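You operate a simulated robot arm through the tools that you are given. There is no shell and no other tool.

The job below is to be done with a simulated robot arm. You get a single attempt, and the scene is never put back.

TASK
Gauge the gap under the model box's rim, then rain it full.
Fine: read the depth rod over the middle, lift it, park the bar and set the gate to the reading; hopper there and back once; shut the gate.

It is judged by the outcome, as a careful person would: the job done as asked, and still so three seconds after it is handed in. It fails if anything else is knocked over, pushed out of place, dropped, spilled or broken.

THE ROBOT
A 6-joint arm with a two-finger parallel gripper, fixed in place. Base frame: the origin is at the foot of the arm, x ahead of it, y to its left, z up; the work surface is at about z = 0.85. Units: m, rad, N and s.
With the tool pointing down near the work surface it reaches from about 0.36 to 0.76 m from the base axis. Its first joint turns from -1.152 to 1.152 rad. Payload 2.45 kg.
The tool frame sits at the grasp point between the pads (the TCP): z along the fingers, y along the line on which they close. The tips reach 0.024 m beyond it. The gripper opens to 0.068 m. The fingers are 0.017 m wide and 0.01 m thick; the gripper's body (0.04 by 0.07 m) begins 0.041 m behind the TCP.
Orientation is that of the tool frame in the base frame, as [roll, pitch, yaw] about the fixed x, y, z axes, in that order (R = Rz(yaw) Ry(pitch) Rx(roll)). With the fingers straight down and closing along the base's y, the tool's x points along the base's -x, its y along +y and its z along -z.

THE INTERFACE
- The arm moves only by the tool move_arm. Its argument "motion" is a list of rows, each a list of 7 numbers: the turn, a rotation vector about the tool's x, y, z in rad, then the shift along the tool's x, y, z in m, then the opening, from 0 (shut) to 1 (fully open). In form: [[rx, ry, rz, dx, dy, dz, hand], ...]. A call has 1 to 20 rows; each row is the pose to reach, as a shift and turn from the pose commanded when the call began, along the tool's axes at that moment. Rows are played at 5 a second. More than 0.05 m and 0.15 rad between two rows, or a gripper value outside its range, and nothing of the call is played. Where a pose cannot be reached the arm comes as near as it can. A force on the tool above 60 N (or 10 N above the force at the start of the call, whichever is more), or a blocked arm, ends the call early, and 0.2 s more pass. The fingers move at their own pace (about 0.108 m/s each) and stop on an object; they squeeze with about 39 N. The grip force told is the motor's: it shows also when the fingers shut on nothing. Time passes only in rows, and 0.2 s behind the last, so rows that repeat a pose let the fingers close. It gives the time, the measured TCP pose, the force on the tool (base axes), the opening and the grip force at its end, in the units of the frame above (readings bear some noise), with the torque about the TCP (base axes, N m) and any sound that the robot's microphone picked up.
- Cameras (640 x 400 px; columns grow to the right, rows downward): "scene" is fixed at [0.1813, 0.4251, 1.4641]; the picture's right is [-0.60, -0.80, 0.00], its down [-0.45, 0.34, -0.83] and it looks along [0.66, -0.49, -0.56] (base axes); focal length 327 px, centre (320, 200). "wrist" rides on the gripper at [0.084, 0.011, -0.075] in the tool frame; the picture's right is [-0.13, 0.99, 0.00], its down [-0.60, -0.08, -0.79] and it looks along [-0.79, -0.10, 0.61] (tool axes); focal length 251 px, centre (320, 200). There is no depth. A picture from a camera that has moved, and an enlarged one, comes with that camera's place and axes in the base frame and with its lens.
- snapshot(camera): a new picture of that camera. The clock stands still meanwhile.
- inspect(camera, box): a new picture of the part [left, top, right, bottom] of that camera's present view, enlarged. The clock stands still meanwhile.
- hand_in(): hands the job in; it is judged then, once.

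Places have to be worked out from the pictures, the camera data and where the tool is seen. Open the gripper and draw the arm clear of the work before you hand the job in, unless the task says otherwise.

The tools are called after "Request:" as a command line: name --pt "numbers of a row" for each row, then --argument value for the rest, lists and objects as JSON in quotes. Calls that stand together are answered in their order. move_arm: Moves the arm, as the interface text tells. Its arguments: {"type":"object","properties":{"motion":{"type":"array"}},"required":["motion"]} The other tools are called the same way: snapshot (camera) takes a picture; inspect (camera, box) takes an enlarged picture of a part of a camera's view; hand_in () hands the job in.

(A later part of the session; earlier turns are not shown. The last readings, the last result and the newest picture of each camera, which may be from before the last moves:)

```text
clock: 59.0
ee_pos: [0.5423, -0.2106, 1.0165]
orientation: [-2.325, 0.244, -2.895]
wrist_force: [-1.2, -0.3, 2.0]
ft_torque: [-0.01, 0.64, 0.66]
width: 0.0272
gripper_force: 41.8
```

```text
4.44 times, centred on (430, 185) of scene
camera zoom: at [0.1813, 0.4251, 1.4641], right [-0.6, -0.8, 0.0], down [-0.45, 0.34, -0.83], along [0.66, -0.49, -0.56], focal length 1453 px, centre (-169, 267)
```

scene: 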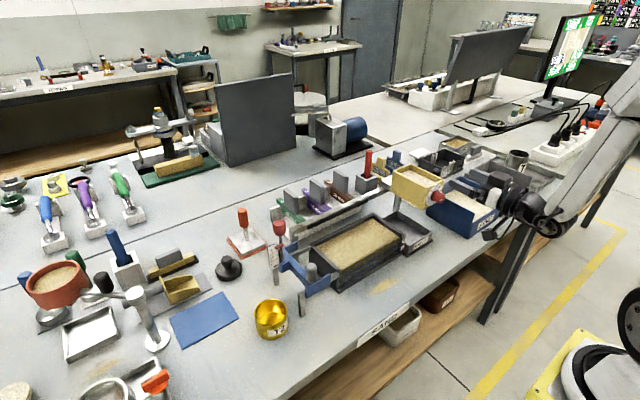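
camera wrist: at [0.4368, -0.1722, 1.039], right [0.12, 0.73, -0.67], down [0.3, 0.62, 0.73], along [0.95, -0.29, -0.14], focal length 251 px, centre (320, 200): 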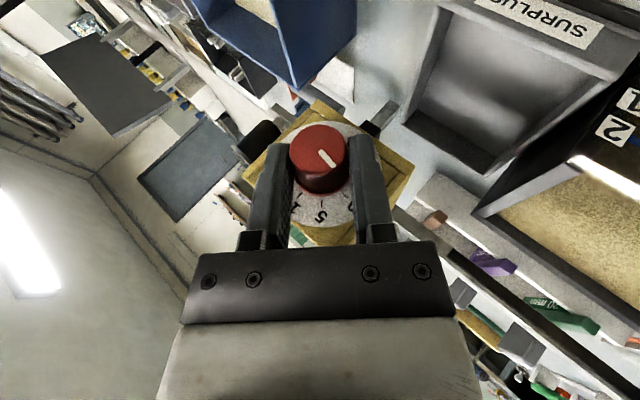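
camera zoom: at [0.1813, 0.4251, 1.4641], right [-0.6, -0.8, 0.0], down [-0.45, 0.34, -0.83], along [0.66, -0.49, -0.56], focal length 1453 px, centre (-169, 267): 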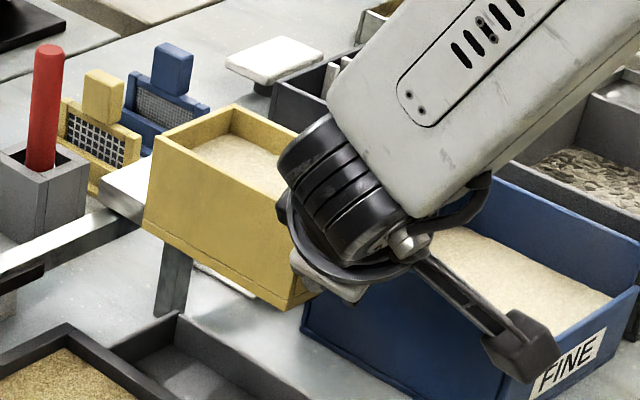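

The pads hold the knob on its axis. I turn the hand about the knob's axis by +45° first (0 toward 5), then check.

Request:
move_arm --pt "-0.1229 0 0.0449 3e-05 -0.00154 0.0001 0" --pt "-0.2458 0 0.0898 0.00014 -0.00305 0.00038 0" --pt "-0.3687 0 0.1347 0.00031 -0.00452 0.00084 0" --pt "-0.4917 0 0.1796 0.00054 -0.0059 0.00148 0" --pt "-0.6146 0 0.2245 0.00084 -0.00718 0.00229 0" --pt "-0.7375 0 0.2694 0.00119 -0.00834 0.00325 0" --pt "-0.7375 0 0.2694 0.00119 -0.00834 0.00325 0"

Request:
inspect --camera "wrist" --box '[220, 80, 440, 260]'

Request:
inspect --camera "scene" --box '[380, 140, 480, 230]'

```text
clock: 60.1
ee_pos: [0.5428, -0.2074, 1.0165]
orientation: [-2.811, 0.355, -3.041]
wrist_force: [-14.3, -0.1, 16.8]
ft_torque: [-0.07, 1.0, 0.78]
width: 0.0271
gripper_force: 42.2
out of reach, approached as far as the arm can: row 4, 5
stopped in row 5: the force on the tool passed its limit at 86 N (the readings are from after the stop); the commanded pose is now the measured one
```

```text
2.22 times, centred on (330, 170) of wrist
camera zoom: at [0.4363, -0.1833, 1.0515], right [0.14, 0.96, -0.26], down [0.28, 0.21, 0.94], along [0.95, -0.2, -0.23], focal length 559 px, centre (298, 267)
```

zoom: 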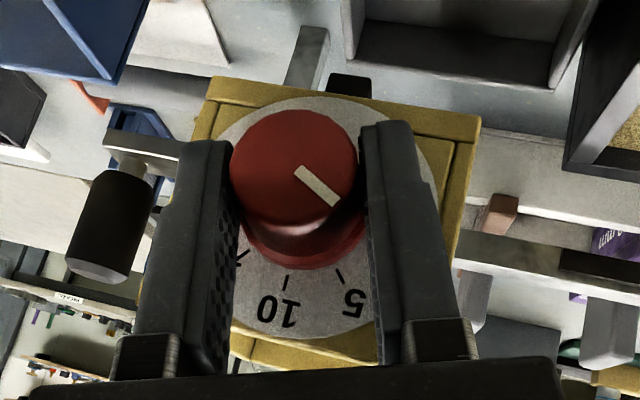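

```text
4.44 times, centred on (430, 185) of scene
camera zoom: at [0.1806, 0.4252, 1.4642], right [-0.6, -0.8, 0.0], down [-0.45, 0.34, -0.83], along [0.66, -0.49, -0.56], focal length 1453 px, centre (-169, 267)
```

zoom: 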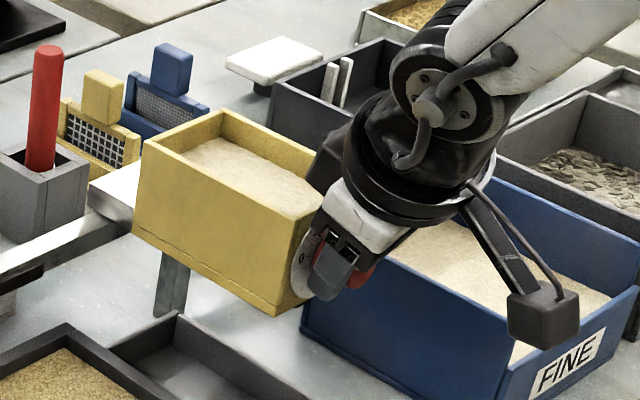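

The knob turned about 27° (to about 3) before the arm met a limit and pulled; the hopper shifted some millimetres. I release the knob, back off along -x and look for a better arm posture.

Request:
move_arm --pt "0 0 0 0 0 0 0.3" --pt "0 0 0 0 0 0 0.8" --pt "0 0 0 0 0 0 1" --pt "0 0 0 0.0187 -0.0004 -0.0072 1" --pt "0 0 0 0.0375 -0.0009 -0.0144 1" --pt "0 0 0 0.0515 -0.0012 -0.0197 1"

Request:
snapshot --camera "wrist"

Request:
inspect --camera "scene" --box '[380, 140, 500, 250]'

```text
clock: 61.5
ee_pos: [0.4895, -0.2061, 1.0169]
orientation: [-2.813, 0.359, -3.043]
wrist_force: [-0.1, 0.2, -0.1]
ft_torque: [-0.02, -0.03, 0.05]
width: 0.0681
gripper_force: 0.2
```

```text
taken
camera wrist: at [0.3825, -0.182, 1.0504], right [0.14, 0.96, -0.25], down [0.27, 0.21, 0.94], along [0.95, -0.2, -0.23], focal length 251 px, centre (320, 200)
```

wrist: 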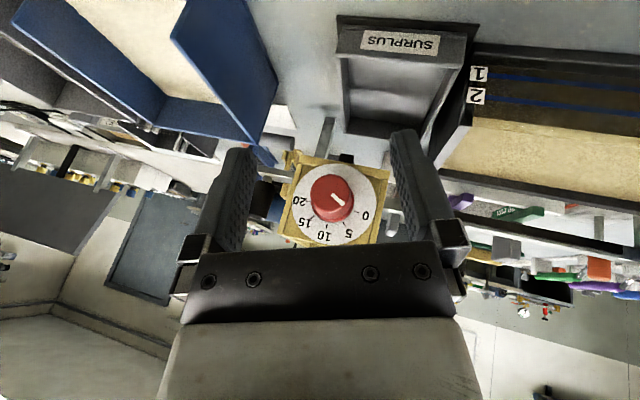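

```text
3.64 times, centred on (440, 195) of scene
camera zoom: at [0.1813, 0.4251, 1.4641], right [-0.6, -0.8, 0.0], down [-0.45, 0.34, -0.83], along [0.66, -0.49, -0.56], focal length 1189 px, centre (-116, 218)
```

zoom: 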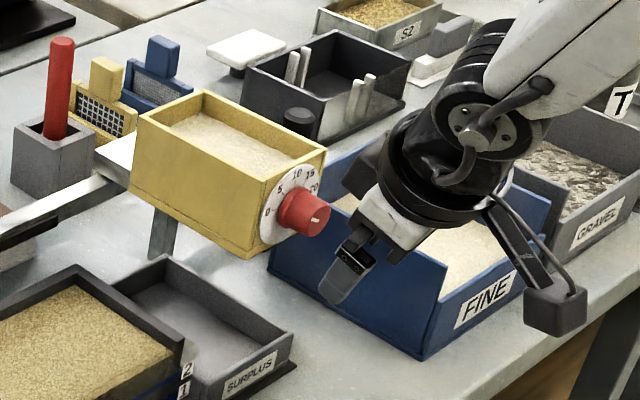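

Freed; the dial now shows about 3. I test in free space whether the hand can roll on to +45° about x from here.

Request:
move_arm --pt "-0.114 0 0.0437 0 0 0 1" --pt "-0.228 0 0.0874 0 0 0 1" --pt "-0.342 0 0.1311 0 0 0 1" --pt "-0.456 0 0.1748 0 0 0 1" --pt "-0.57 0 0.2185 0 0 0 1" --pt "-0.684 0 0.2622 0 0 0 1" --pt "-0.798 0 0.3059 0 0 0 1" --pt "-0.912 0 0.3496 0 0 0 1" --pt "-1.026 0 0.3933 0 0 0 1" --pt "-1.026 0 0.3933 0 0 0 1"

Request:
snapshot --camera "wrist"

Request:
inspect --camera "scene" --box '[380, 110, 540, 250]'

```text
clock: 63.6
ee_pos: [0.5415, -0.1731, 1.0212]
orientation: [-2.983, 0.59, 3.077]
wrist_force: [-15.1, 43.1, 16.3]
ft_torque: [0.0, -0.01, 0.05]
width: 0.0385
gripper_force: 0.0
out of reach, approached as far as the arm can: row 1, 2, 3, 4, 5, 6, 7, 8, 9
stopped in row 10: the force on the tool passed its limit at 119 N (the readings are from after the stop); the commanded pose is now the measured one
```

```text
taken
camera wrist: at [0.431, -0.1436, 1.0353], right [0.26, 0.96, -0.06], down [0.06, 0.04, 1.0], along [0.96, -0.26, -0.05], focal length 251 px, centre (320, 200)
```

wrist: 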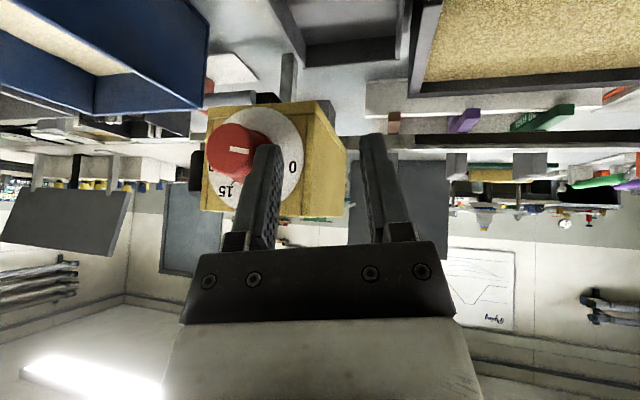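

```text
2.86 times, centred on (460, 180) of scene
camera zoom: at [0.1805, 0.4267, 1.4637], right [-0.6, -0.8, 0.0], down [-0.45, 0.34, -0.83], along [0.66, -0.49, -0.56], focal length 934 px, centre (-80, 257)
```

zoom: 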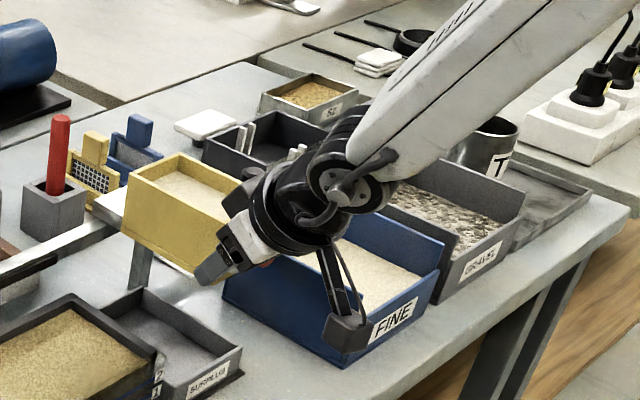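

The arm swung forward and pressed a finger against the knob's side; I must retreat at once and unwind the wrist. I move away to +y, back and up in small steps.

Request:
move_arm --pt "0 0 0 0.006 0.0051 -0.011 0.55" --pt "0 0 0 0.0119 0.0102 -0.0219 0.55" --pt "0 0 0 0.0107 0.007 -0.05 0.55" --pt "0 0 0 0.0094 0.0037 -0.08 0.55" --pt "0 0 0 -0.002 0.0037 -0.11 0.55" --pt "0 0 0 -0.0148 0.0037 -0.1364 1"

Request:
snapshot --camera "wrist"

Request:
snapshot --camera "scene"

Request:
inspect --camera "scene" --box '[370, 150, 480, 250]'

```text
clock: 65.2
ee_pos: [0.5, -0.1217, 1.1519]
orientation: [2.966, 0.674, 2.777]
wrist_force: [0.4, 0.3, -0.1]
ft_torque: [0.0, 0.01, -0.03]
width: 0.0679
gripper_force: 0.0
out of reach, approached as far as the arm can: row 3, 4
stopped in row 6: the arm was blocked; the commanded pose is now the measured one
```

```text
taken
camera wrist: at [0.3924, -0.0838, 1.1598], right [0.34, 0.92, 0.21], down [-0.08, -0.2, 0.98], along [0.94, -0.35, 0.01], focal length 251 px, centre (320, 200)
```

wrist: 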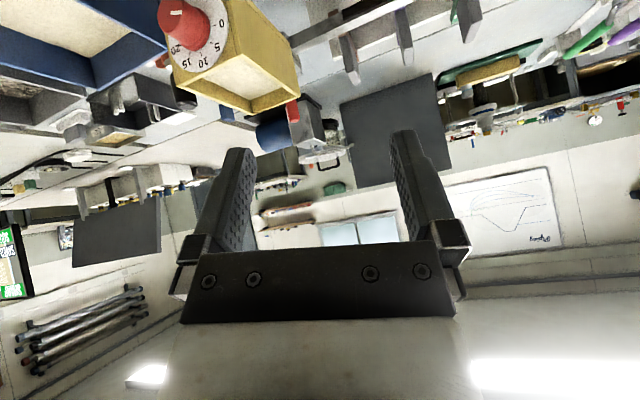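

```text
taken
```

scene: 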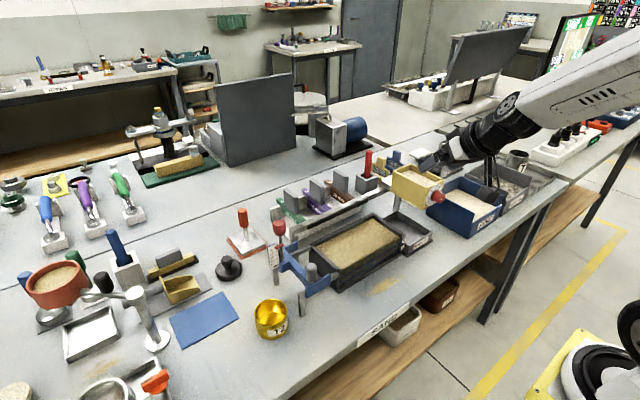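

```text
4.00 times, centred on (425, 200) of scene
camera zoom: at [0.1813, 0.4251, 1.4641], right [-0.6, -0.8, 0.0], down [-0.45, 0.34, -0.83], along [0.66, -0.49, -0.56], focal length 1308 px, centre (-100, 200)
```

zoom: 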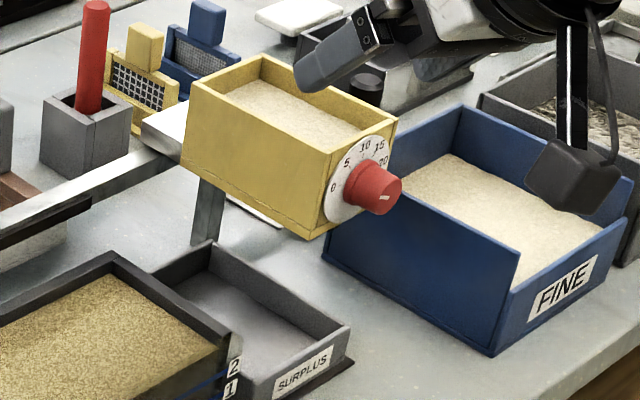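

The hopper and dial look intact and the arm is clear; the wrist seems to have flipped past its singular pose on the earlier roll. I unwind along the way it came, first back to the earlier high posture well above everything.

Request:
move_arm --pt "0.0523 -0.0357 -0.1097 -0.0042 -0.0213 -0.0072 1" --pt "0.1046 -0.0714 -0.2194 -0.0085 -0.0427 -0.0144 1" --pt "0.1569 -0.1071 -0.3291 -0.0127 -0.064 -0.0216 1" --pt "0.2091 -0.1429 -0.4389 -0.017 -0.0853 -0.0288 1" --pt "0.2614 -0.1786 -0.5486 -0.0212 -0.1066 -0.036 1" --pt "0.3137 -0.2143 -0.6583 -0.0255 -0.128 -0.0432 1" --pt "0.366 -0.25 -0.768 -0.0297 -0.1493 -0.0504 1"

Request:
snapshot --camera "scene"

Request:
snapshot --camera "wrist"

```text
clock: 66.8
ee_pos: [0.4508, -0.2711, 1.1884]
orientation: [-2.259, 0.641, -2.474]
wrist_force: [1.2, -0.3, -0.1]
ft_torque: [0.0, -0.02, -0.03]
width: 0.0681
gripper_force: 0.0
```

```text
taken
```

scene: 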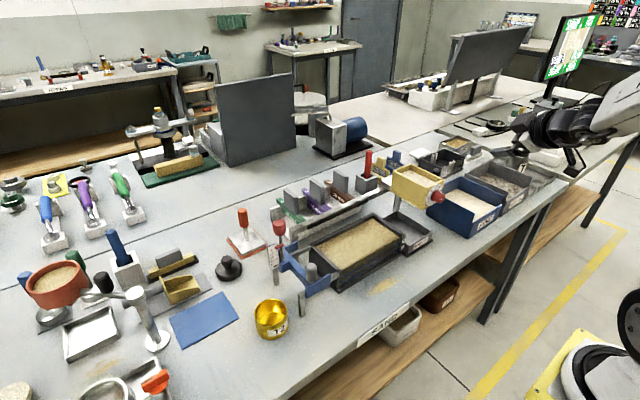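

```text
taken
camera wrist: at [0.3386, -0.2764, 1.171], right [0.05, 0.84, -0.54], down [-0.23, 0.53, 0.81], along [0.97, 0.08, 0.22], focal length 251 px, centre (320, 200)
```

wrist: 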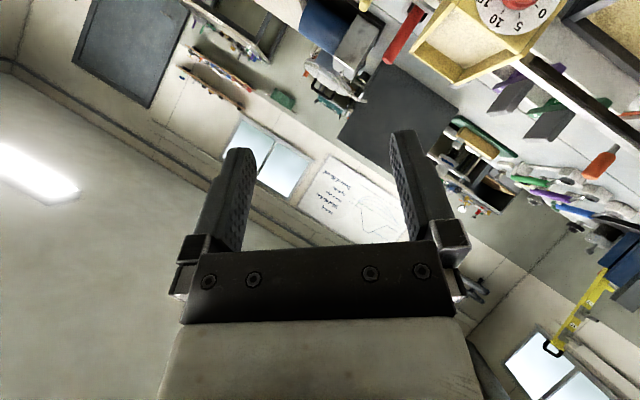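

The unwinding pose was reached cleanly. I now bring the hand to the horizontal posture that was good before, then will pitch it down in the vertical plane.

Request:
move_arm --pt "-0.0246 -0.0839 0.0824 -0.0009 0.0104 0.005 1" --pt "-0.0493 -0.1678 0.1648 -0.0019 0.0209 0.01 1" --pt "-0.0739 -0.2516 0.2471 -0.0028 0.0313 0.015 1" --pt "-0.0985 -0.3355 0.3295 -0.0038 0.0418 0.02 1" --pt "-0.1231 -0.4194 0.4119 -0.0047 0.0522 0.025 1" --pt "-0.1478 -0.5033 0.4943 -0.0056 0.0626 0.03 1" --pt "-0.1724 -0.5871 0.5766 -0.0066 0.0731 0.035 1" --pt "-0.197 -0.671 0.659 -0.0075 0.0835 0.04 1"

Request:
snapshot --camera "wrist"

Request:
inspect --camera "scene" --box '[380, 80, 600, 260]'

```text
clock: 68.6
ee_pos: [0.4864, -0.2152, 1.1236]
orientation: [0.769, 1.559, 0.769]
wrist_force: [-0.6, -1.0, -0.7]
ft_torque: [-0.01, 0.03, 0.01]
width: 0.0677
gripper_force: 0.0
```

```text
taken
camera wrist: at [0.4094, -0.2035, 1.0392], right [0.0, 0.99, 0.14], down [-0.8, -0.08, 0.6], along [0.6, -0.11, 0.79], focal length 251 px, centre (320, 200)
```

wrist: 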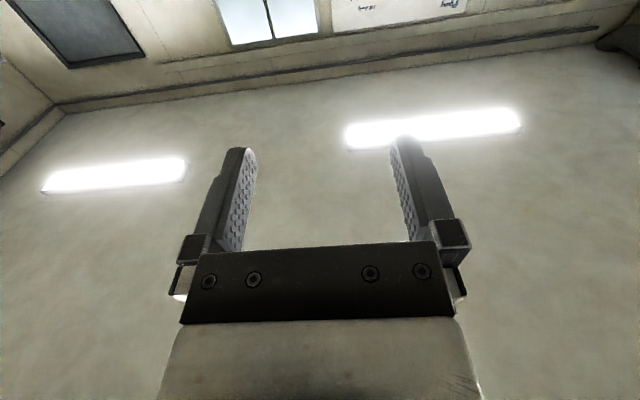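

```text
2.22 times, centred on (490, 170) of scene
camera zoom: at [0.1813, 0.4251, 1.4641], right [-0.6, -0.8, 0.0], down [-0.45, 0.34, -0.83], along [0.66, -0.49, -0.56], focal length 727 px, centre (-58, 267)
```

zoom: 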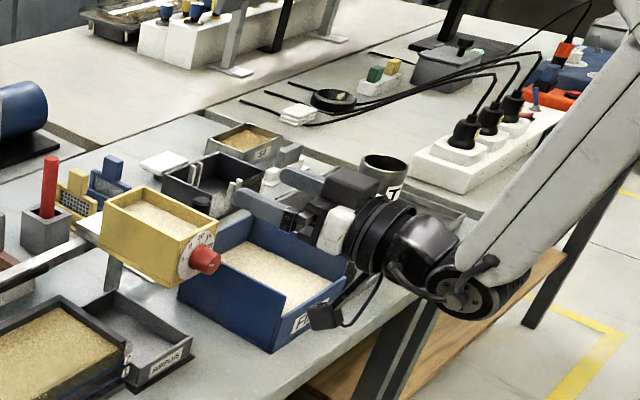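

The hand is back in the good horizontal posture. I pitch it down in the vertical plane to nearly straight down (12° off), returning to the normal wrist posture.

Request:
move_arm --pt "0 0.137 0 -0.004 0 0 1" --pt "0 0.274 0 -0.008 0 0 1" --pt "0 0.411 0 -0.012 0 0 1" --pt "0 0.548 0 -0.016 0 0 1" --pt "0 0.685 0 -0.02 0 0 1" --pt "0 0.822 0 -0.024 0 0 1" --pt "0 0.959 0 -0.028 0 0 1" --pt "0 1.096 0 -0.032 0 0 1" --pt "0 1.233 0 -0.036 0 0 1" --pt "0 1.37 0 -0.04 0 0 1" --pt "0 1.37 0 -0.04 0 0 1"

Request:
snapshot --camera "wrist"

Request:
snapshot --camera "scene"

```text
clock: 71.0
ee_pos: [0.4852, -0.2152, 1.1631]
orientation: [3.136, 0.205, 3.139]
wrist_force: [-0.6, -0.5, 0.0]
ft_torque: [-0.01, -0.01, 0.04]
width: 0.0677
gripper_force: 0.0
```

```text
taken
camera wrist: at [0.3866, -0.2055, 1.2193], right [0.13, 0.99, 0.03], down [0.43, -0.08, 0.9], along [0.89, -0.1, -0.44], focal length 251 px, centre (320, 200)
```

wrist: 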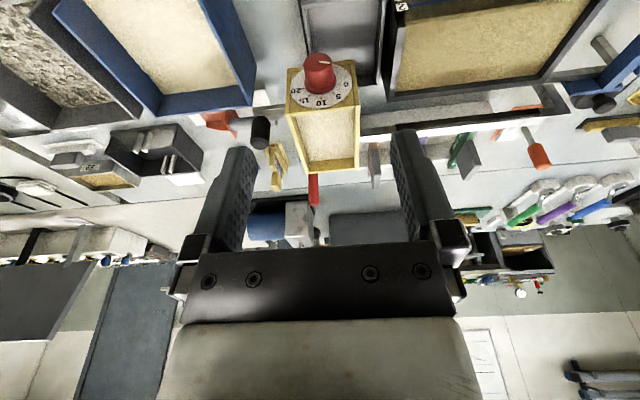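

```text
taken
```

scene: 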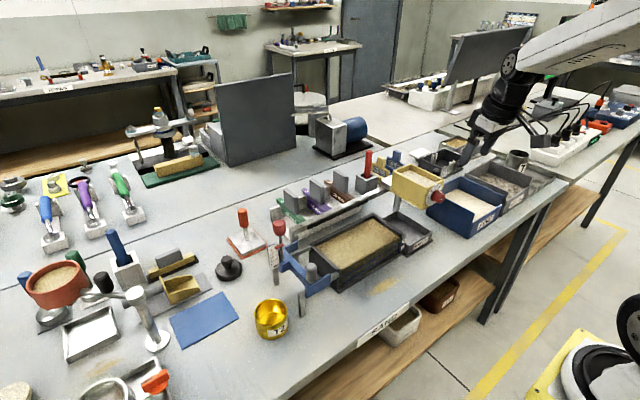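

All rows were reached and the posture is normal again. I check the dial's present setting and any change to the hopper.

Request:
inspect --camera "wrist" --box '[280, 40, 370, 180]'

Request:
inspect --camera "scene" --box '[380, 150, 480, 230]'

Request:
inspect --camera "scene" --box '[280, 190, 450, 300]'

```text
2.86 times, centred on (325, 110) of wrist
camera zoom: at [0.3866, -0.2055, 1.2193], right [0.13, 0.99, 0.03], down [0.43, -0.08, 0.9], along [0.89, -0.1, -0.44], focal length 718 px, centre (306, 457)
```

zoom: 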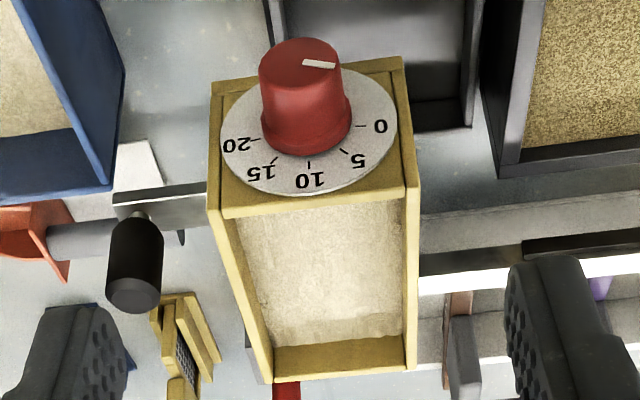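

```text
5.00 times, centred on (430, 190) of scene
camera zoom: at [0.1813, 0.4251, 1.4641], right [-0.6, -0.8, 0.0], down [-0.45, 0.34, -0.83], along [0.66, -0.49, -0.56], focal length 1635 px, centre (-230, 250)
```

zoom: 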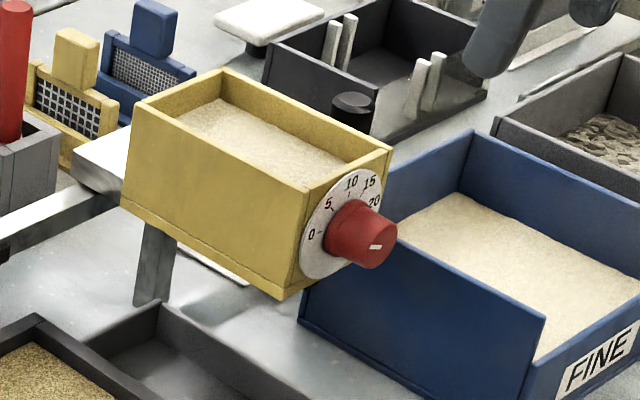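

```text
3.64 times, centred on (365, 245) of scene
camera zoom: at [0.1813, 0.4251, 1.4641], right [-0.6, -0.8, 0.0], down [-0.45, 0.34, -0.83], along [0.66, -0.49, -0.56], focal length 1189 px, centre (156, 36)
```

zoom: 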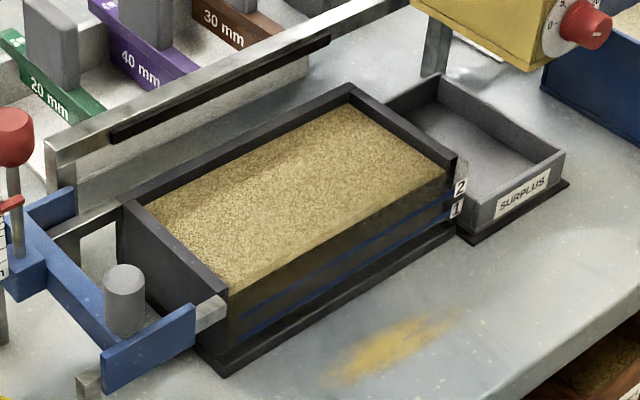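

All is intact: tray empty, hopper back at its stop, dial just above 0. I test the -45° roll about x here in free space, high above, from the normal posture.

Request:
move_arm --pt "0.1283 0 -0.0261 -0.004 0 0 1" --pt "0.2566 0 -0.0521 -0.008 0 0 1" --pt "0.3849 0 -0.0782 -0.012 0 0 1" --pt "0.5131 0 -0.1042 -0.016 0 0 1" --pt "0.6414 0 -0.1303 -0.018 0 0 1" --pt "0.7697 0 -0.1563 -0.02 0 0 1" --pt "0.7697 0 -0.1563 -0.02 0 0 1"

Request:
snapshot --camera "wrist"

```text
clock: 72.6
ee_pos: [0.5054, -0.2158, 1.1662]
orientation: [-2.352, 0.146, -2.999]
wrist_force: [0.4, 0.9, 0.4]
ft_torque: [0.01, 0.03, -0.01]
width: 0.0681
gripper_force: 0.0
```

```text
taken
camera wrist: at [0.4064, -0.1683, 1.1984], right [0.13, 0.72, -0.68], down [0.43, 0.58, 0.7], along [0.89, -0.38, -0.24], focal length 251 px, centre (320, 200)
```

wrist: 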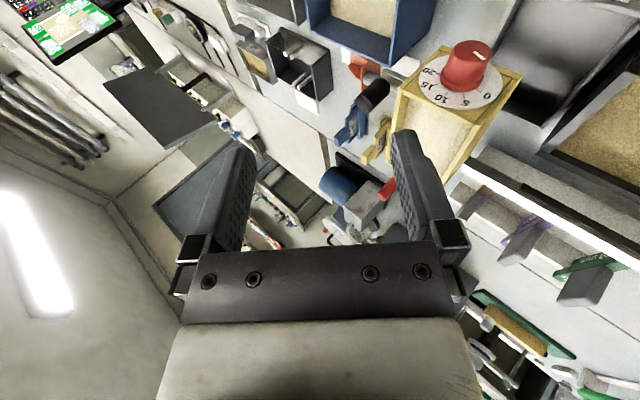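

Reached without trouble. I test the whole turn to +45° here in free space before touching the knob.

Request:
move_arm --pt "-0.1283 0 0.026 0 0 0 1" --pt "-0.2566 0 0.0521 0 0 0 1" --pt "-0.3848 0 0.0781 0 0 0 1" --pt "-0.5131 0 0.1042 0 0 0 1" --pt "-0.6414 0 0.1302 0 0 0 1" --pt "-0.7697 0 0.1563 0 0 0 1" --pt "-0.898 0 0.1823 0 0 0 1" --pt "-1.0263 0 0.2084 0 0 0 1" --pt "-1.1545 0 0.2344 0 0 0 1" --pt "-1.2828 0 0.2605 0 0 0 1" --pt "-1.4111 0 0.2865 0 0 0 1" --pt "-1.5394 0 0.3126 0 0 0 1"

Request:
snapshot --camera "scene"

```text
clock: 75.2
ee_pos: [0.5049, -0.2159, 1.1665]
orientation: [2.336, 0.148, 2.997]
wrist_force: [0.2, 0.9, -0.1]
ft_torque: [0.01, 0.03, -0.02]
width: 0.068
gripper_force: 0.1
```

```text
taken
```

scene: 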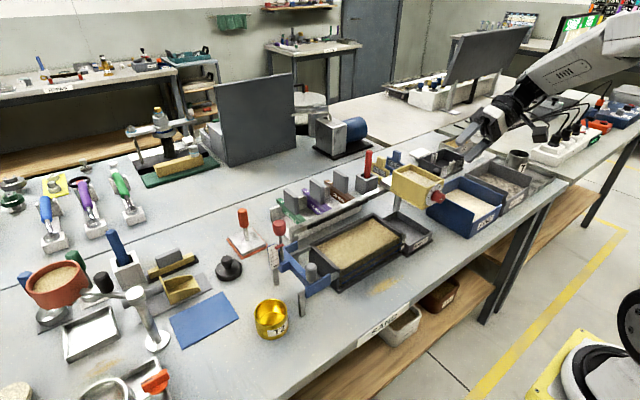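

The full turn is reachable. I roll back to -45° for the grip.

Request:
move_arm --pt "0.1283 0 -0.026 0 0 0 1" --pt "0.2566 0 -0.0521 0 0 0 1" --pt "0.3848 0 -0.0781 0 0 0 1" --pt "0.5131 0 -0.1042 0 0 0 1" --pt "0.6414 0 -0.1302 0 0 0 1" --pt "0.7697 0 -0.1563 0 0 0 1" --pt "0.898 0 -0.1823 0 0 0 1" --pt "1.0263 0 -0.2084 0 0 0 1" --pt "1.1545 0 -0.2344 0 0 0 1" --pt "1.2828 0 -0.2605 0 0 0 1" --pt "1.4111 0 -0.2865 0 0 0 1" --pt "1.5394 0 -0.3126 0 0 0 1"

```text
clock: 77.8
ee_pos: [0.5048, -0.2159, 1.1651]
orientation: [-2.352, 0.148, -2.999]
wrist_force: [-0.1, -0.4, 0.1]
ft_torque: [0.0, 0.0, -0.01]
width: 0.0681
gripper_force: 0.0
```

Rolled to -45°. I descend to the knob's height, short of it in x, and check the view.

Request:
move_arm --pt "0 0 0 0.0047 0.0219 0.02 1" --pt "0 0 0 0.0093 0.0437 0.0399 1" --pt "0 0 0 0.014 0.0656 0.0599 1" --pt "0 0 0 0.0186 0.0874 0.0798 1" --pt "0 0 0 0.0233 0.1093 0.0998 1" --pt "0 0 0 0.0233 0.1093 0.0998 1"

Request:
snapshot --camera "wrist"

```text
clock: 79.2
ee_pos: [0.5038, -0.2114, 1.0156]
orientation: [-2.349, 0.149, -2.999]
wrist_force: [-0.7, -0.6, -0.3]
ft_torque: [0.01, 0.0, -0.02]
width: 0.0679
gripper_force: 0.1
```

```text
taken
camera wrist: at [0.4045, -0.1641, 1.0488], right [0.13, 0.72, -0.68], down [0.43, 0.57, 0.7], along [0.89, -0.38, -0.24], focal length 251 px, centre (320, 200)
```

wrist: 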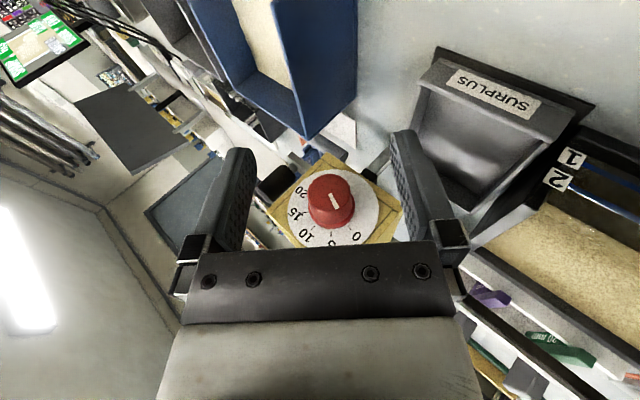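

The knob is between the fingers again. I advance 41 mm along +x.

Request:
move_arm --pt "0 0 0 -0.0137 0 0.0028 1" --pt "0 0 0 -0.0274 0 0.0057 1" --pt "0 0 0 -0.036 0 0.0074 1" --pt "0 0 0 -0.0401 0 0.0083 1" --pt "0 0 0 -0.0401 0 0.0083 1"

Request:
inspect --camera "wrist" --box '[200, 80, 460, 260]'

```text
clock: 80.4
ee_pos: [0.5448, -0.2079, 1.0171]
orientation: [-2.35, 0.149, -3.0]
wrist_force: [-0.2, -0.9, 0.4]
ft_torque: [-0.03, -0.04, 0.01]
width: 0.068
gripper_force: 0.1
```

```text
2.22 times, centred on (330, 170) of wrist
camera zoom: at [0.445, -0.1613, 1.0496], right [0.13, 0.72, -0.68], down [0.43, 0.57, 0.7], along [0.89, -0.38, -0.24], focal length 559 px, centre (298, 267)
```

zoom: 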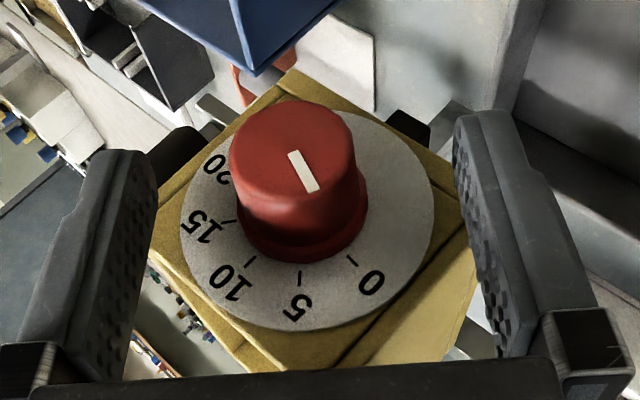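

Well placed; the dial shows about 1. I close on the knob.

Request:
move_arm --pt "0 0 0 0 0 0 0.7" --pt "0 0 0 0 0 0 0.45" --pt "0 0 0 0 0 0 0.2" --pt "0 0 0 0 0 0 0" --pt "0 0 0 0 0 0 0" --pt "0 0 0 0 0 0 0"

Request:
inspect --camera "wrist" --box '[200, 80, 460, 260]'

```text
clock: 81.8
ee_pos: [0.5438, -0.2084, 1.0166]
orientation: [-2.351, 0.147, -2.999]
wrist_force: [-1.4, -0.8, 4.3]
ft_torque: [-0.07, 0.56, 0.69]
width: 0.0268
gripper_force: 42.0
```

```text
2.22 times, centred on (330, 170) of wrist
camera zoom: at [0.4448, -0.1615, 1.0498], right [0.13, 0.72, -0.68], down [0.43, 0.58, 0.7], along [0.89, -0.38, -0.24], focal length 559 px, centre (298, 267)
```

zoom: 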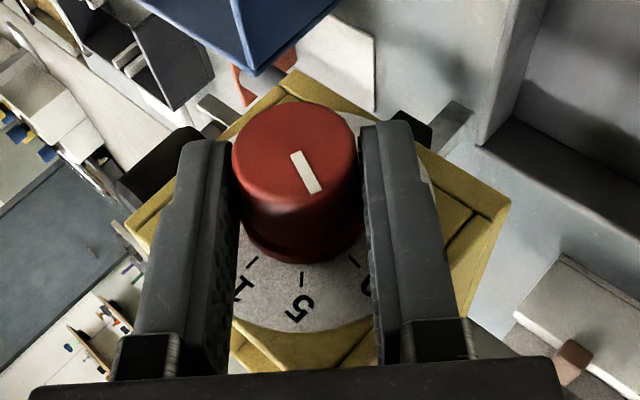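

Gripped squarely. I turn the knob by +30° about its axis and check forces and the dial.

Request:
move_arm --pt "-0.1283 0 0.026 2e-05 -0.00167 0.00011 0" --pt "-0.2566 0 0.0521 9e-05 -0.00331 0.00043 0" --pt "-0.3848 0 0.0781 0.00019 -0.0049 0.00095 0" --pt "-0.5131 0 0.1042 0.00034 -0.0064 0.00168 0"

Request:
inspect --camera "wrist" --box '[200, 80, 460, 260]'

Request:
inspect --camera "scene" --box '[380, 140, 480, 230]'

```text
clock: 82.8
ee_pos: [0.5436, -0.2164, 1.0204]
orientation: [-2.879, 0.201, -3.088]
wrist_force: [-6.3, 1.2, 21.6]
ft_torque: [-0.13, 0.9, 0.39]
width: 0.027
gripper_force: 41.8
```

```text
2.22 times, centred on (330, 170) of wrist
camera zoom: at [0.4449, -0.1914, 1.073], right [0.13, 0.97, -0.23], down [0.43, 0.15, 0.89], along [0.9, -0.21, -0.39], focal length 559 px, centre (298, 267)
```

zoom: 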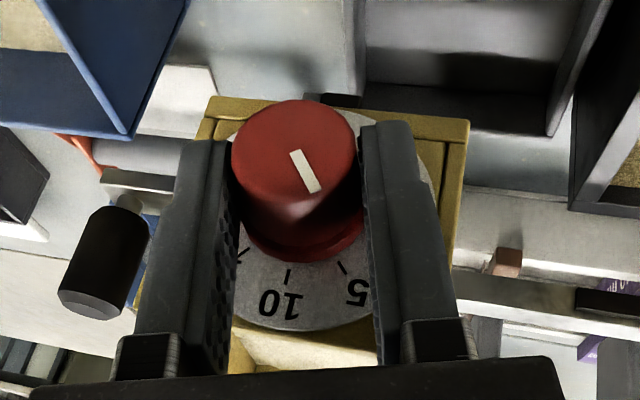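

```text
4.44 times, centred on (430, 185) of scene
camera zoom: at [0.1808, 0.4253, 1.4641], right [-0.6, -0.8, 0.0], down [-0.45, 0.34, -0.83], along [0.66, -0.49, -0.56], focal length 1453 px, centre (-169, 267)
```

zoom: 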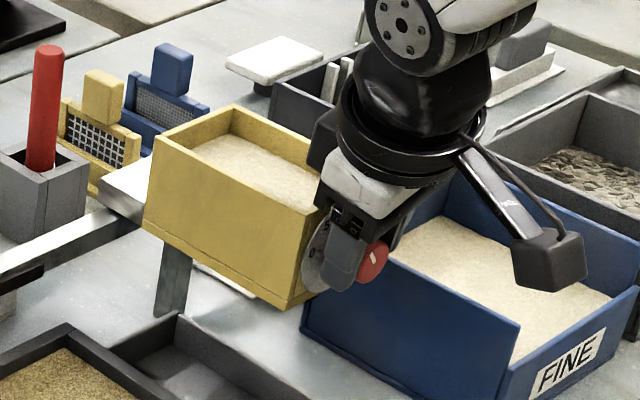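

The dial follows (about 4) with a mild downward push. I continue turning with a slightly raised path.

Request:
move_arm --pt "-0.1425 0 0.0289 -6e-05 -0.00231 -0.00032 0" --pt "-0.285 0 0.0579 -7e-05 -0.00456 -0.00033 0" --pt "-0.4275 0 0.0868 8e-05 -0.0066 0.00044 0" --pt "-0.57 0 0.1157 0.0003 -0.0085 0.00147 0"

Request:
inspect --camera "wrist" --box '[200, 80, 460, 260]'

Request:
inspect --camera "scene" --box '[380, 140, 480, 230]'

```text
clock: 83.8
ee_pos: [0.5432, -0.2237, 1.0206]
orientation: [2.805, 0.195, 3.075]
wrist_force: [2.9, -1.2, 12.8]
ft_torque: [0.08, 0.33, -0.47]
width: 0.027
gripper_force: 41.8
```

```text
2.22 times, centred on (330, 170) of wrist
camera zoom: at [0.4453, -0.2317, 1.0781], right [0.13, 0.93, 0.35], down [0.43, -0.37, 0.83], along [0.89, 0.04, -0.44], focal length 559 px, centre (298, 267)
```

zoom: 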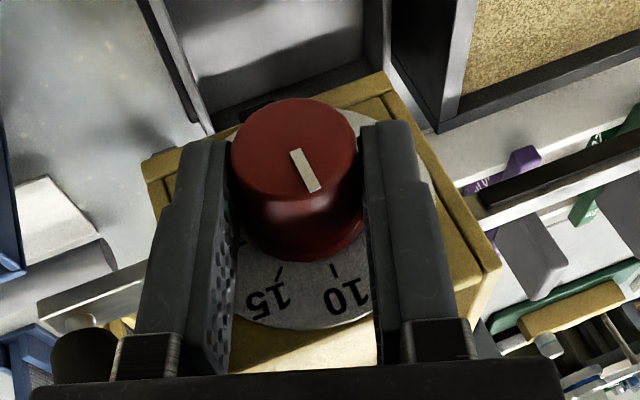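

```text
4.44 times, centred on (430, 185) of scene
camera zoom: at [0.1812, 0.4252, 1.4641], right [-0.6, -0.8, 0.0], down [-0.45, 0.34, -0.83], along [0.66, -0.49, -0.56], focal length 1453 px, centre (-169, 267)
```

zoom: 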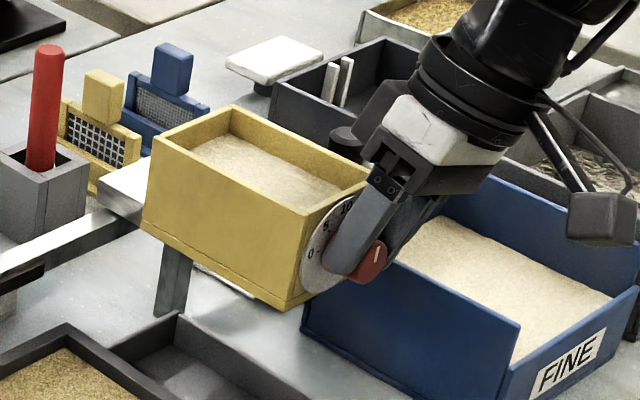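

Dial is near 8 by my count. I turn the remaining ~17°.

Request:
move_arm --pt "-0.1365 0 0.0277 0.0003 -0.00163 0.0013 0" --pt "-0.285 0 0.0579 0.00057 -0.00316 0.0028 0" --pt "-0.285 0 0.0579 0.00057 -0.00316 0.0028 0"

Request:
inspect --camera "wrist" --box '[200, 80, 460, 260]'

Request:
inspect --camera "scene" --box '[380, 140, 480, 230]'

```text
refused: row 2 steps farther than a row can; nothing moved
```

```text
2.22 times, centred on (330, 170) of wrist
camera zoom: at [0.4453, -0.2317, 1.0781], right [0.13, 0.93, 0.35], down [0.43, -0.37, 0.83], along [0.89, 0.04, -0.44], focal length 559 px, centre (298, 267)
```

zoom: 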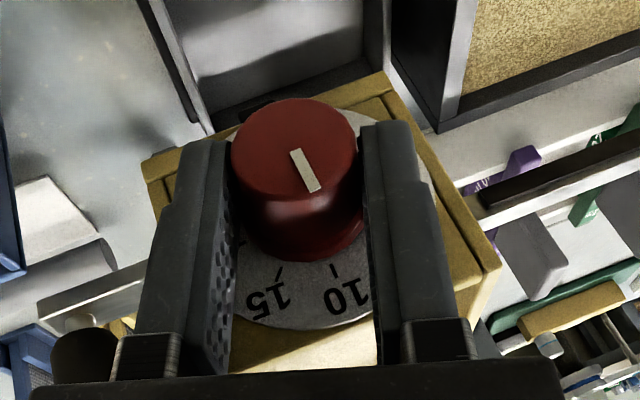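

```text
4.44 times, centred on (430, 185) of scene
camera zoom: at [0.1812, 0.4252, 1.4641], right [-0.6, -0.8, 0.0], down [-0.45, 0.34, -0.83], along [0.66, -0.49, -0.56], focal length 1453 px, centre (-169, 267)
```

zoom: 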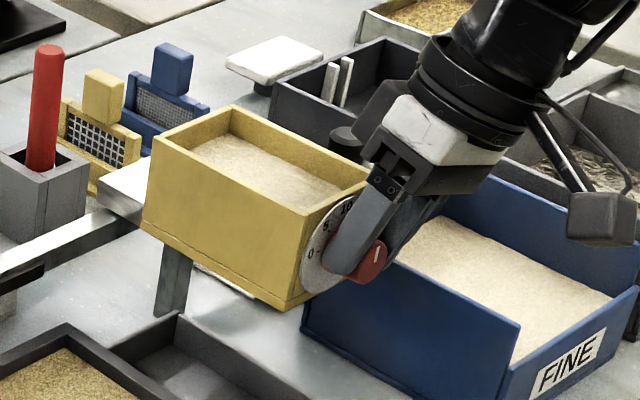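

The step was a hair too big; I repeat it in three rows with the shift recomputed for the present tool axes.

Request:
move_arm --pt "-0.095 0 0.0193 4e-05 -0.0015 0.0001 0" --pt "-0.19 0 0.0386 8e-05 -0.0029 0.00035 0" --pt "-0.285 0 0.0579 0.00013 -0.0043 0.00061 0" --pt "-0.285 0 0.0579 0.00013 -0.0043 0.00061 0"

Request:
inspect --camera "wrist" --box '[200, 80, 460, 260]'

Request:
inspect --camera "scene" --box '[400, 170, 460, 220]'

```text
clock: 84.8
ee_pos: [0.5434, -0.2283, 1.0188]
orientation: [2.514, 0.169, 3.024]
wrist_force: [10.5, 2.5, 0.8]
ft_torque: [0.0, -0.07, -1.03]
width: 0.0268
gripper_force: 41.6
```

```text
2.22 times, centred on (330, 170) of wrist
camera zoom: at [0.4454, -0.2524, 1.0716], right [0.12, 0.79, 0.6], down [0.43, -0.58, 0.69], along [0.89, 0.17, -0.41], focal length 559 px, centre (298, 267)
```

zoom: 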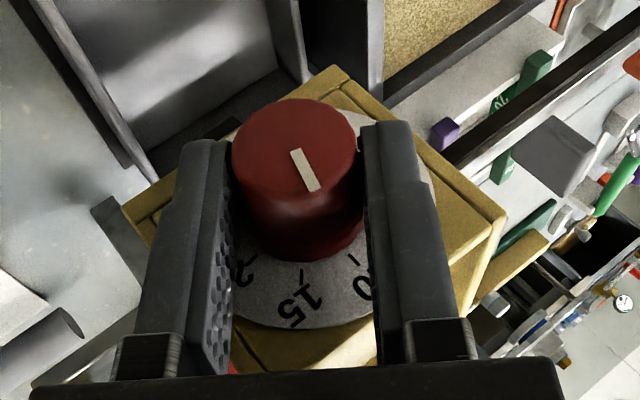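

```text
8.00 times, centred on (430, 195) of scene
camera zoom: at [0.1816, 0.4252, 1.464], right [-0.6, -0.8, 0.0], down [-0.45, 0.34, -0.83], along [0.66, -0.49, -0.56], focal length 2616 px, centre (-560, 240)
```

zoom: 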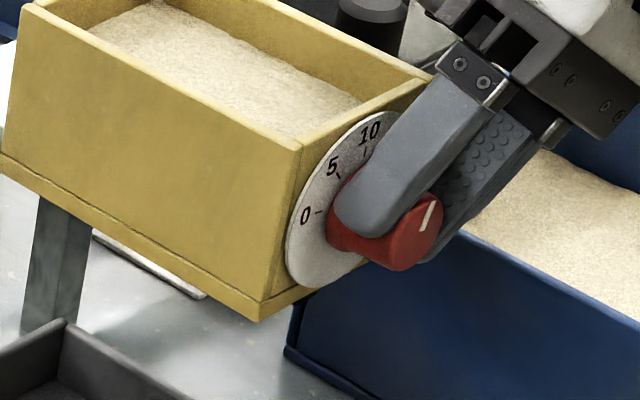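

The dial is close to 10. I enlarge to judge the pointer more exactly.

Request:
inspect --camera "wrist" --box '[285, 115, 365, 215]'

Request:
inspect --camera "scene" --box '[430, 180, 450, 210]'

```text
4.00 times, centred on (325, 165) of wrist
camera zoom: at [0.4454, -0.2524, 1.0716], right [0.12, 0.79, 0.6], down [0.43, -0.58, 0.69], along [0.89, 0.17, -0.41], focal length 1006 px, centre (300, 340)
```

zoom: 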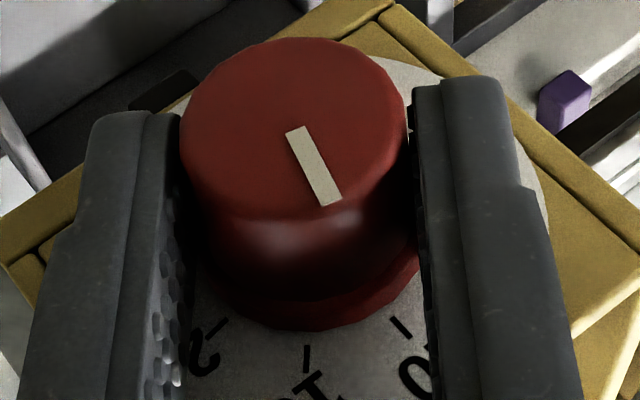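

```text
13.33 times, centred on (440, 195) of scene
camera zoom: at [0.1816, 0.4252, 1.464], right [-0.6, -0.8, 0.0], down [-0.45, 0.34, -0.83], along [0.66, -0.49, -0.56], focal length 4360 px, centre (-1280, 267)
```

zoom: 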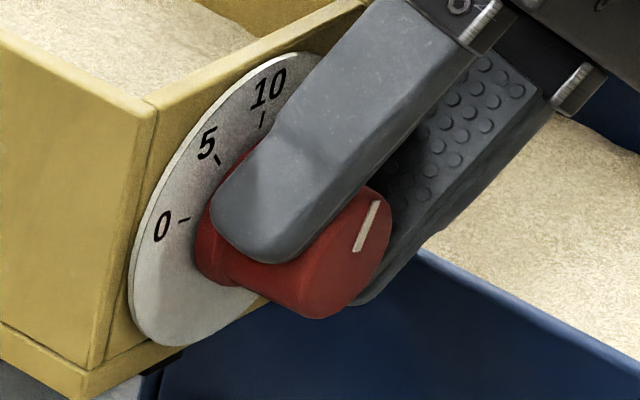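

Both views show the pointer about 14° past the 10 mark (≈11.6). I turn back by 14°.

Request:
move_arm --pt "0.1225 0 -0.0249 5e-05 0.0019 0.0001 0" --pt "0.245 0 -0.0498 0.0001 0.0037 0.00045 0" --pt "0.245 0 -0.0498 0.0001 0.0037 0.00045 0"

Request:
inspect --camera "wrist" --box '[285, 115, 365, 215]'

Request:
inspect --camera "scene" --box '[430, 180, 450, 210]'

```text
clock: 85.6
ee_pos: [0.5454, -0.2257, 1.0204]
orientation: [2.767, 0.194, 3.071]
wrist_force: [7.5, -0.1, 10.6]
ft_torque: [0.08, 0.86, -0.41]
width: 0.027
gripper_force: 42.2
```

```text
4.00 times, centred on (325, 165) of wrist
camera zoom: at [0.4453, -0.2359, 1.0776], right [0.12, 0.92, 0.38], down [0.43, -0.39, 0.81], along [0.89, 0.06, -0.44], focal length 1006 px, centre (300, 340)
```

zoom: 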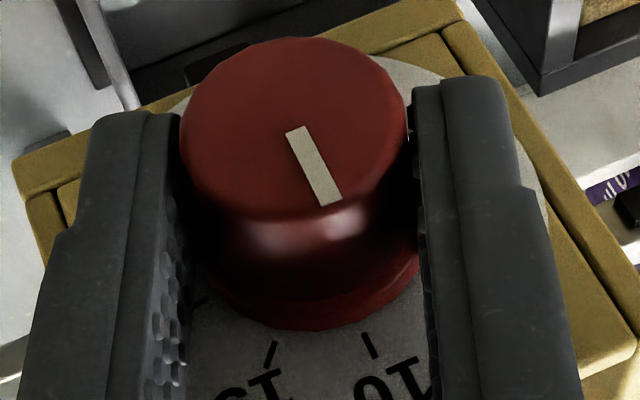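

```text
13.33 times, centred on (440, 195) of scene
camera zoom: at [0.1814, 0.4252, 1.4641], right [-0.6, -0.8, 0.0], down [-0.45, 0.34, -0.83], along [0.66, -0.49, -0.56], focal length 4360 px, centre (-1280, 267)
```

zoom: 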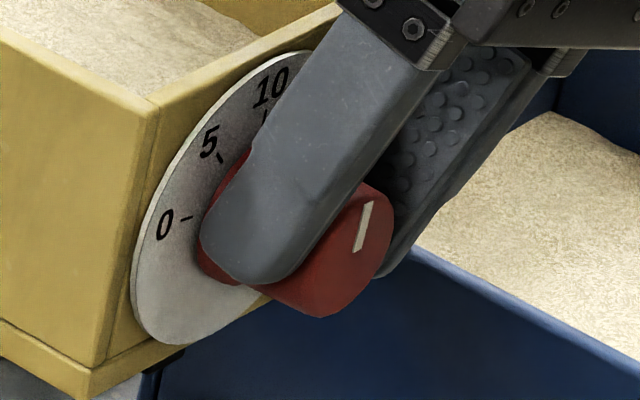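

Both views now give 10 within a tenth or two. I open the hand and back off along -x.

Request:
move_arm --pt "0 0 0 0 0 0 0.2" --pt "0 0 0 0 0 0 0.45" --pt "0 0 0 0 0 0 0.8" --pt "0 0 0 0 0 0 1" --pt "0 0 0 0.015 0 -0.003 1" --pt "0 0 0 0.033 0 -0.0067 1" --pt "0 0 0 0.05 0 -0.01 1"

Request:
inspect --camera "wrist" --box '[250, 90, 400, 240]'

Request:
inspect --camera "scene" --box '[400, 160, 460, 220]'

```text
clock: 87.2
ee_pos: [0.4919, -0.2265, 1.0194]
orientation: [2.767, 0.191, 3.07]
wrist_force: [-0.1, 0.3, -0.7]
ft_torque: [-0.03, 0.01, -0.01]
width: 0.0679
gripper_force: 0.1
```

```text
2.67 times, centred on (325, 165) of wrist
camera zoom: at [0.3927, -0.2364, 1.0771], right [0.13, 0.92, 0.38], down [0.43, -0.4, 0.81], along [0.89, 0.06, -0.44], focal length 670 px, centre (307, 293)
```

zoom: 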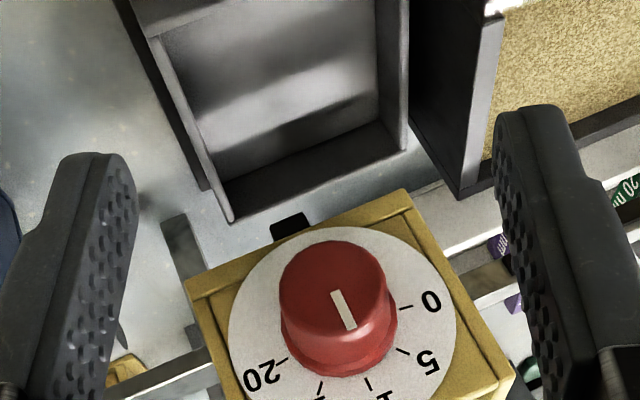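

```text
6.67 times, centred on (430, 190) of scene
camera zoom: at [0.1813, 0.4251, 1.4641], right [-0.6, -0.8, 0.0], down [-0.45, 0.34, -0.83], along [0.66, -0.49, -0.56], focal length 2180 px, centre (-413, 267)
```

zoom: 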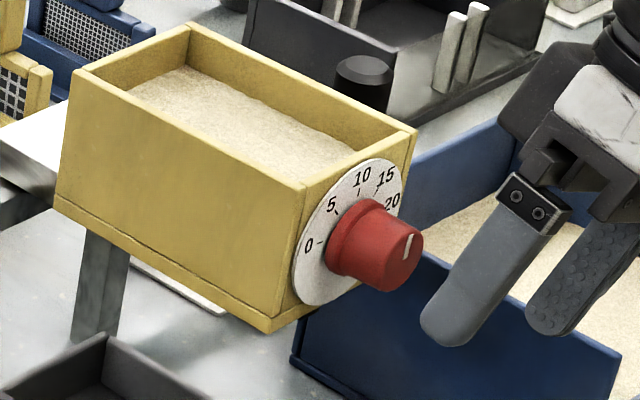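

The dial stands at 10 and nothing is leaking. I rise and bring the hand straight down, toward the hopper's black handle.

Request:
move_arm --pt "0.073 0.0402 -0.0082 -0.004 -0.0043 -0.0313 1" --pt "0.146 0.0804 -0.0164 -0.008 -0.0086 -0.0625 1" --pt "0.219 0.1206 -0.0246 -0.012 -0.013 -0.0938 1" --pt "0.292 0.1608 -0.0328 -0.016 -0.0173 -0.125 1" --pt "0.365 0.201 -0.041 -0.02 -0.0216 -0.1563 1" --pt "0.365 0.201 -0.041 -0.02 -0.0216 -0.1563 1"

Request:
snapshot --camera "wrist"

Request:
inspect --camera "wrist" --box '[240, 80, 440, 240]'

Request:
inspect --camera "scene" --box '[400, 140, 480, 210]'

```text
clock: 88.6
ee_pos: [0.4787, -0.3058, 1.1582]
orientation: [-3.141, 0.002, -3.138]
wrist_force: [0.2, -0.5, -0.3]
ft_torque: [0.02, -0.03, -0.01]
width: 0.0681
gripper_force: 0.0
```

```text
taken
camera wrist: at [0.3922, -0.2947, 1.2347], right [0.12, 0.99, 0.0], down [0.6, -0.08, 0.79], along [0.79, -0.1, -0.61], focal length 251 px, centre (320, 200)
```

wrist: 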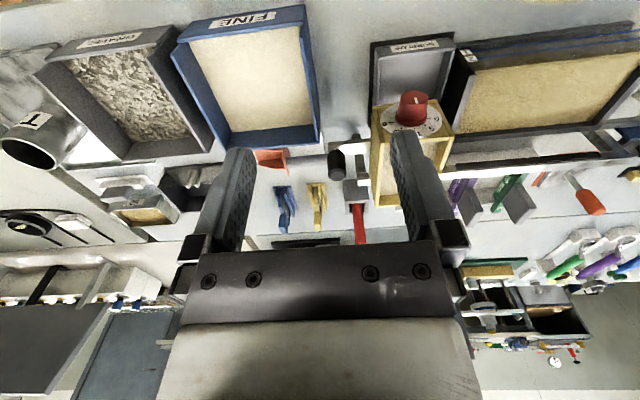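

```text
2.50 times, centred on (340, 160) of wrist
camera zoom: at [0.3922, -0.2947, 1.2347], right [0.12, 0.99, 0.0], down [0.6, -0.08, 0.79], along [0.79, -0.1, -0.61], focal length 629 px, centre (270, 300)
```

zoom: 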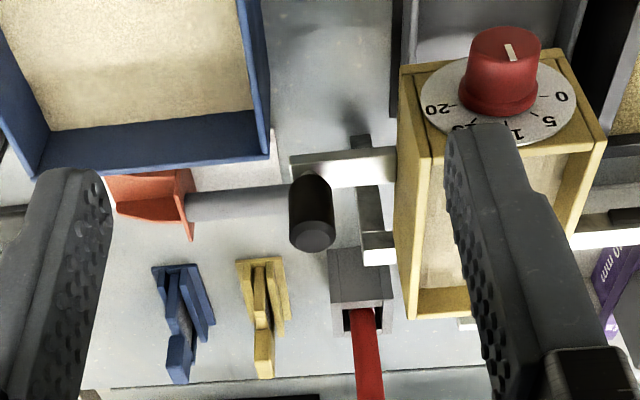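

```text
5.71 times, centred on (440, 175) of scene
camera zoom: at [0.1813, 0.4251, 1.4641], right [-0.6, -0.8, 0.0], down [-0.45, 0.34, -0.83], along [0.66, -0.49, -0.56], focal length 1868 px, centre (-366, 343)
```

zoom: 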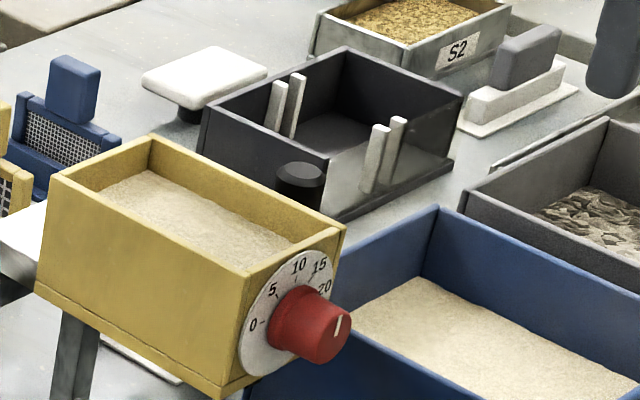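

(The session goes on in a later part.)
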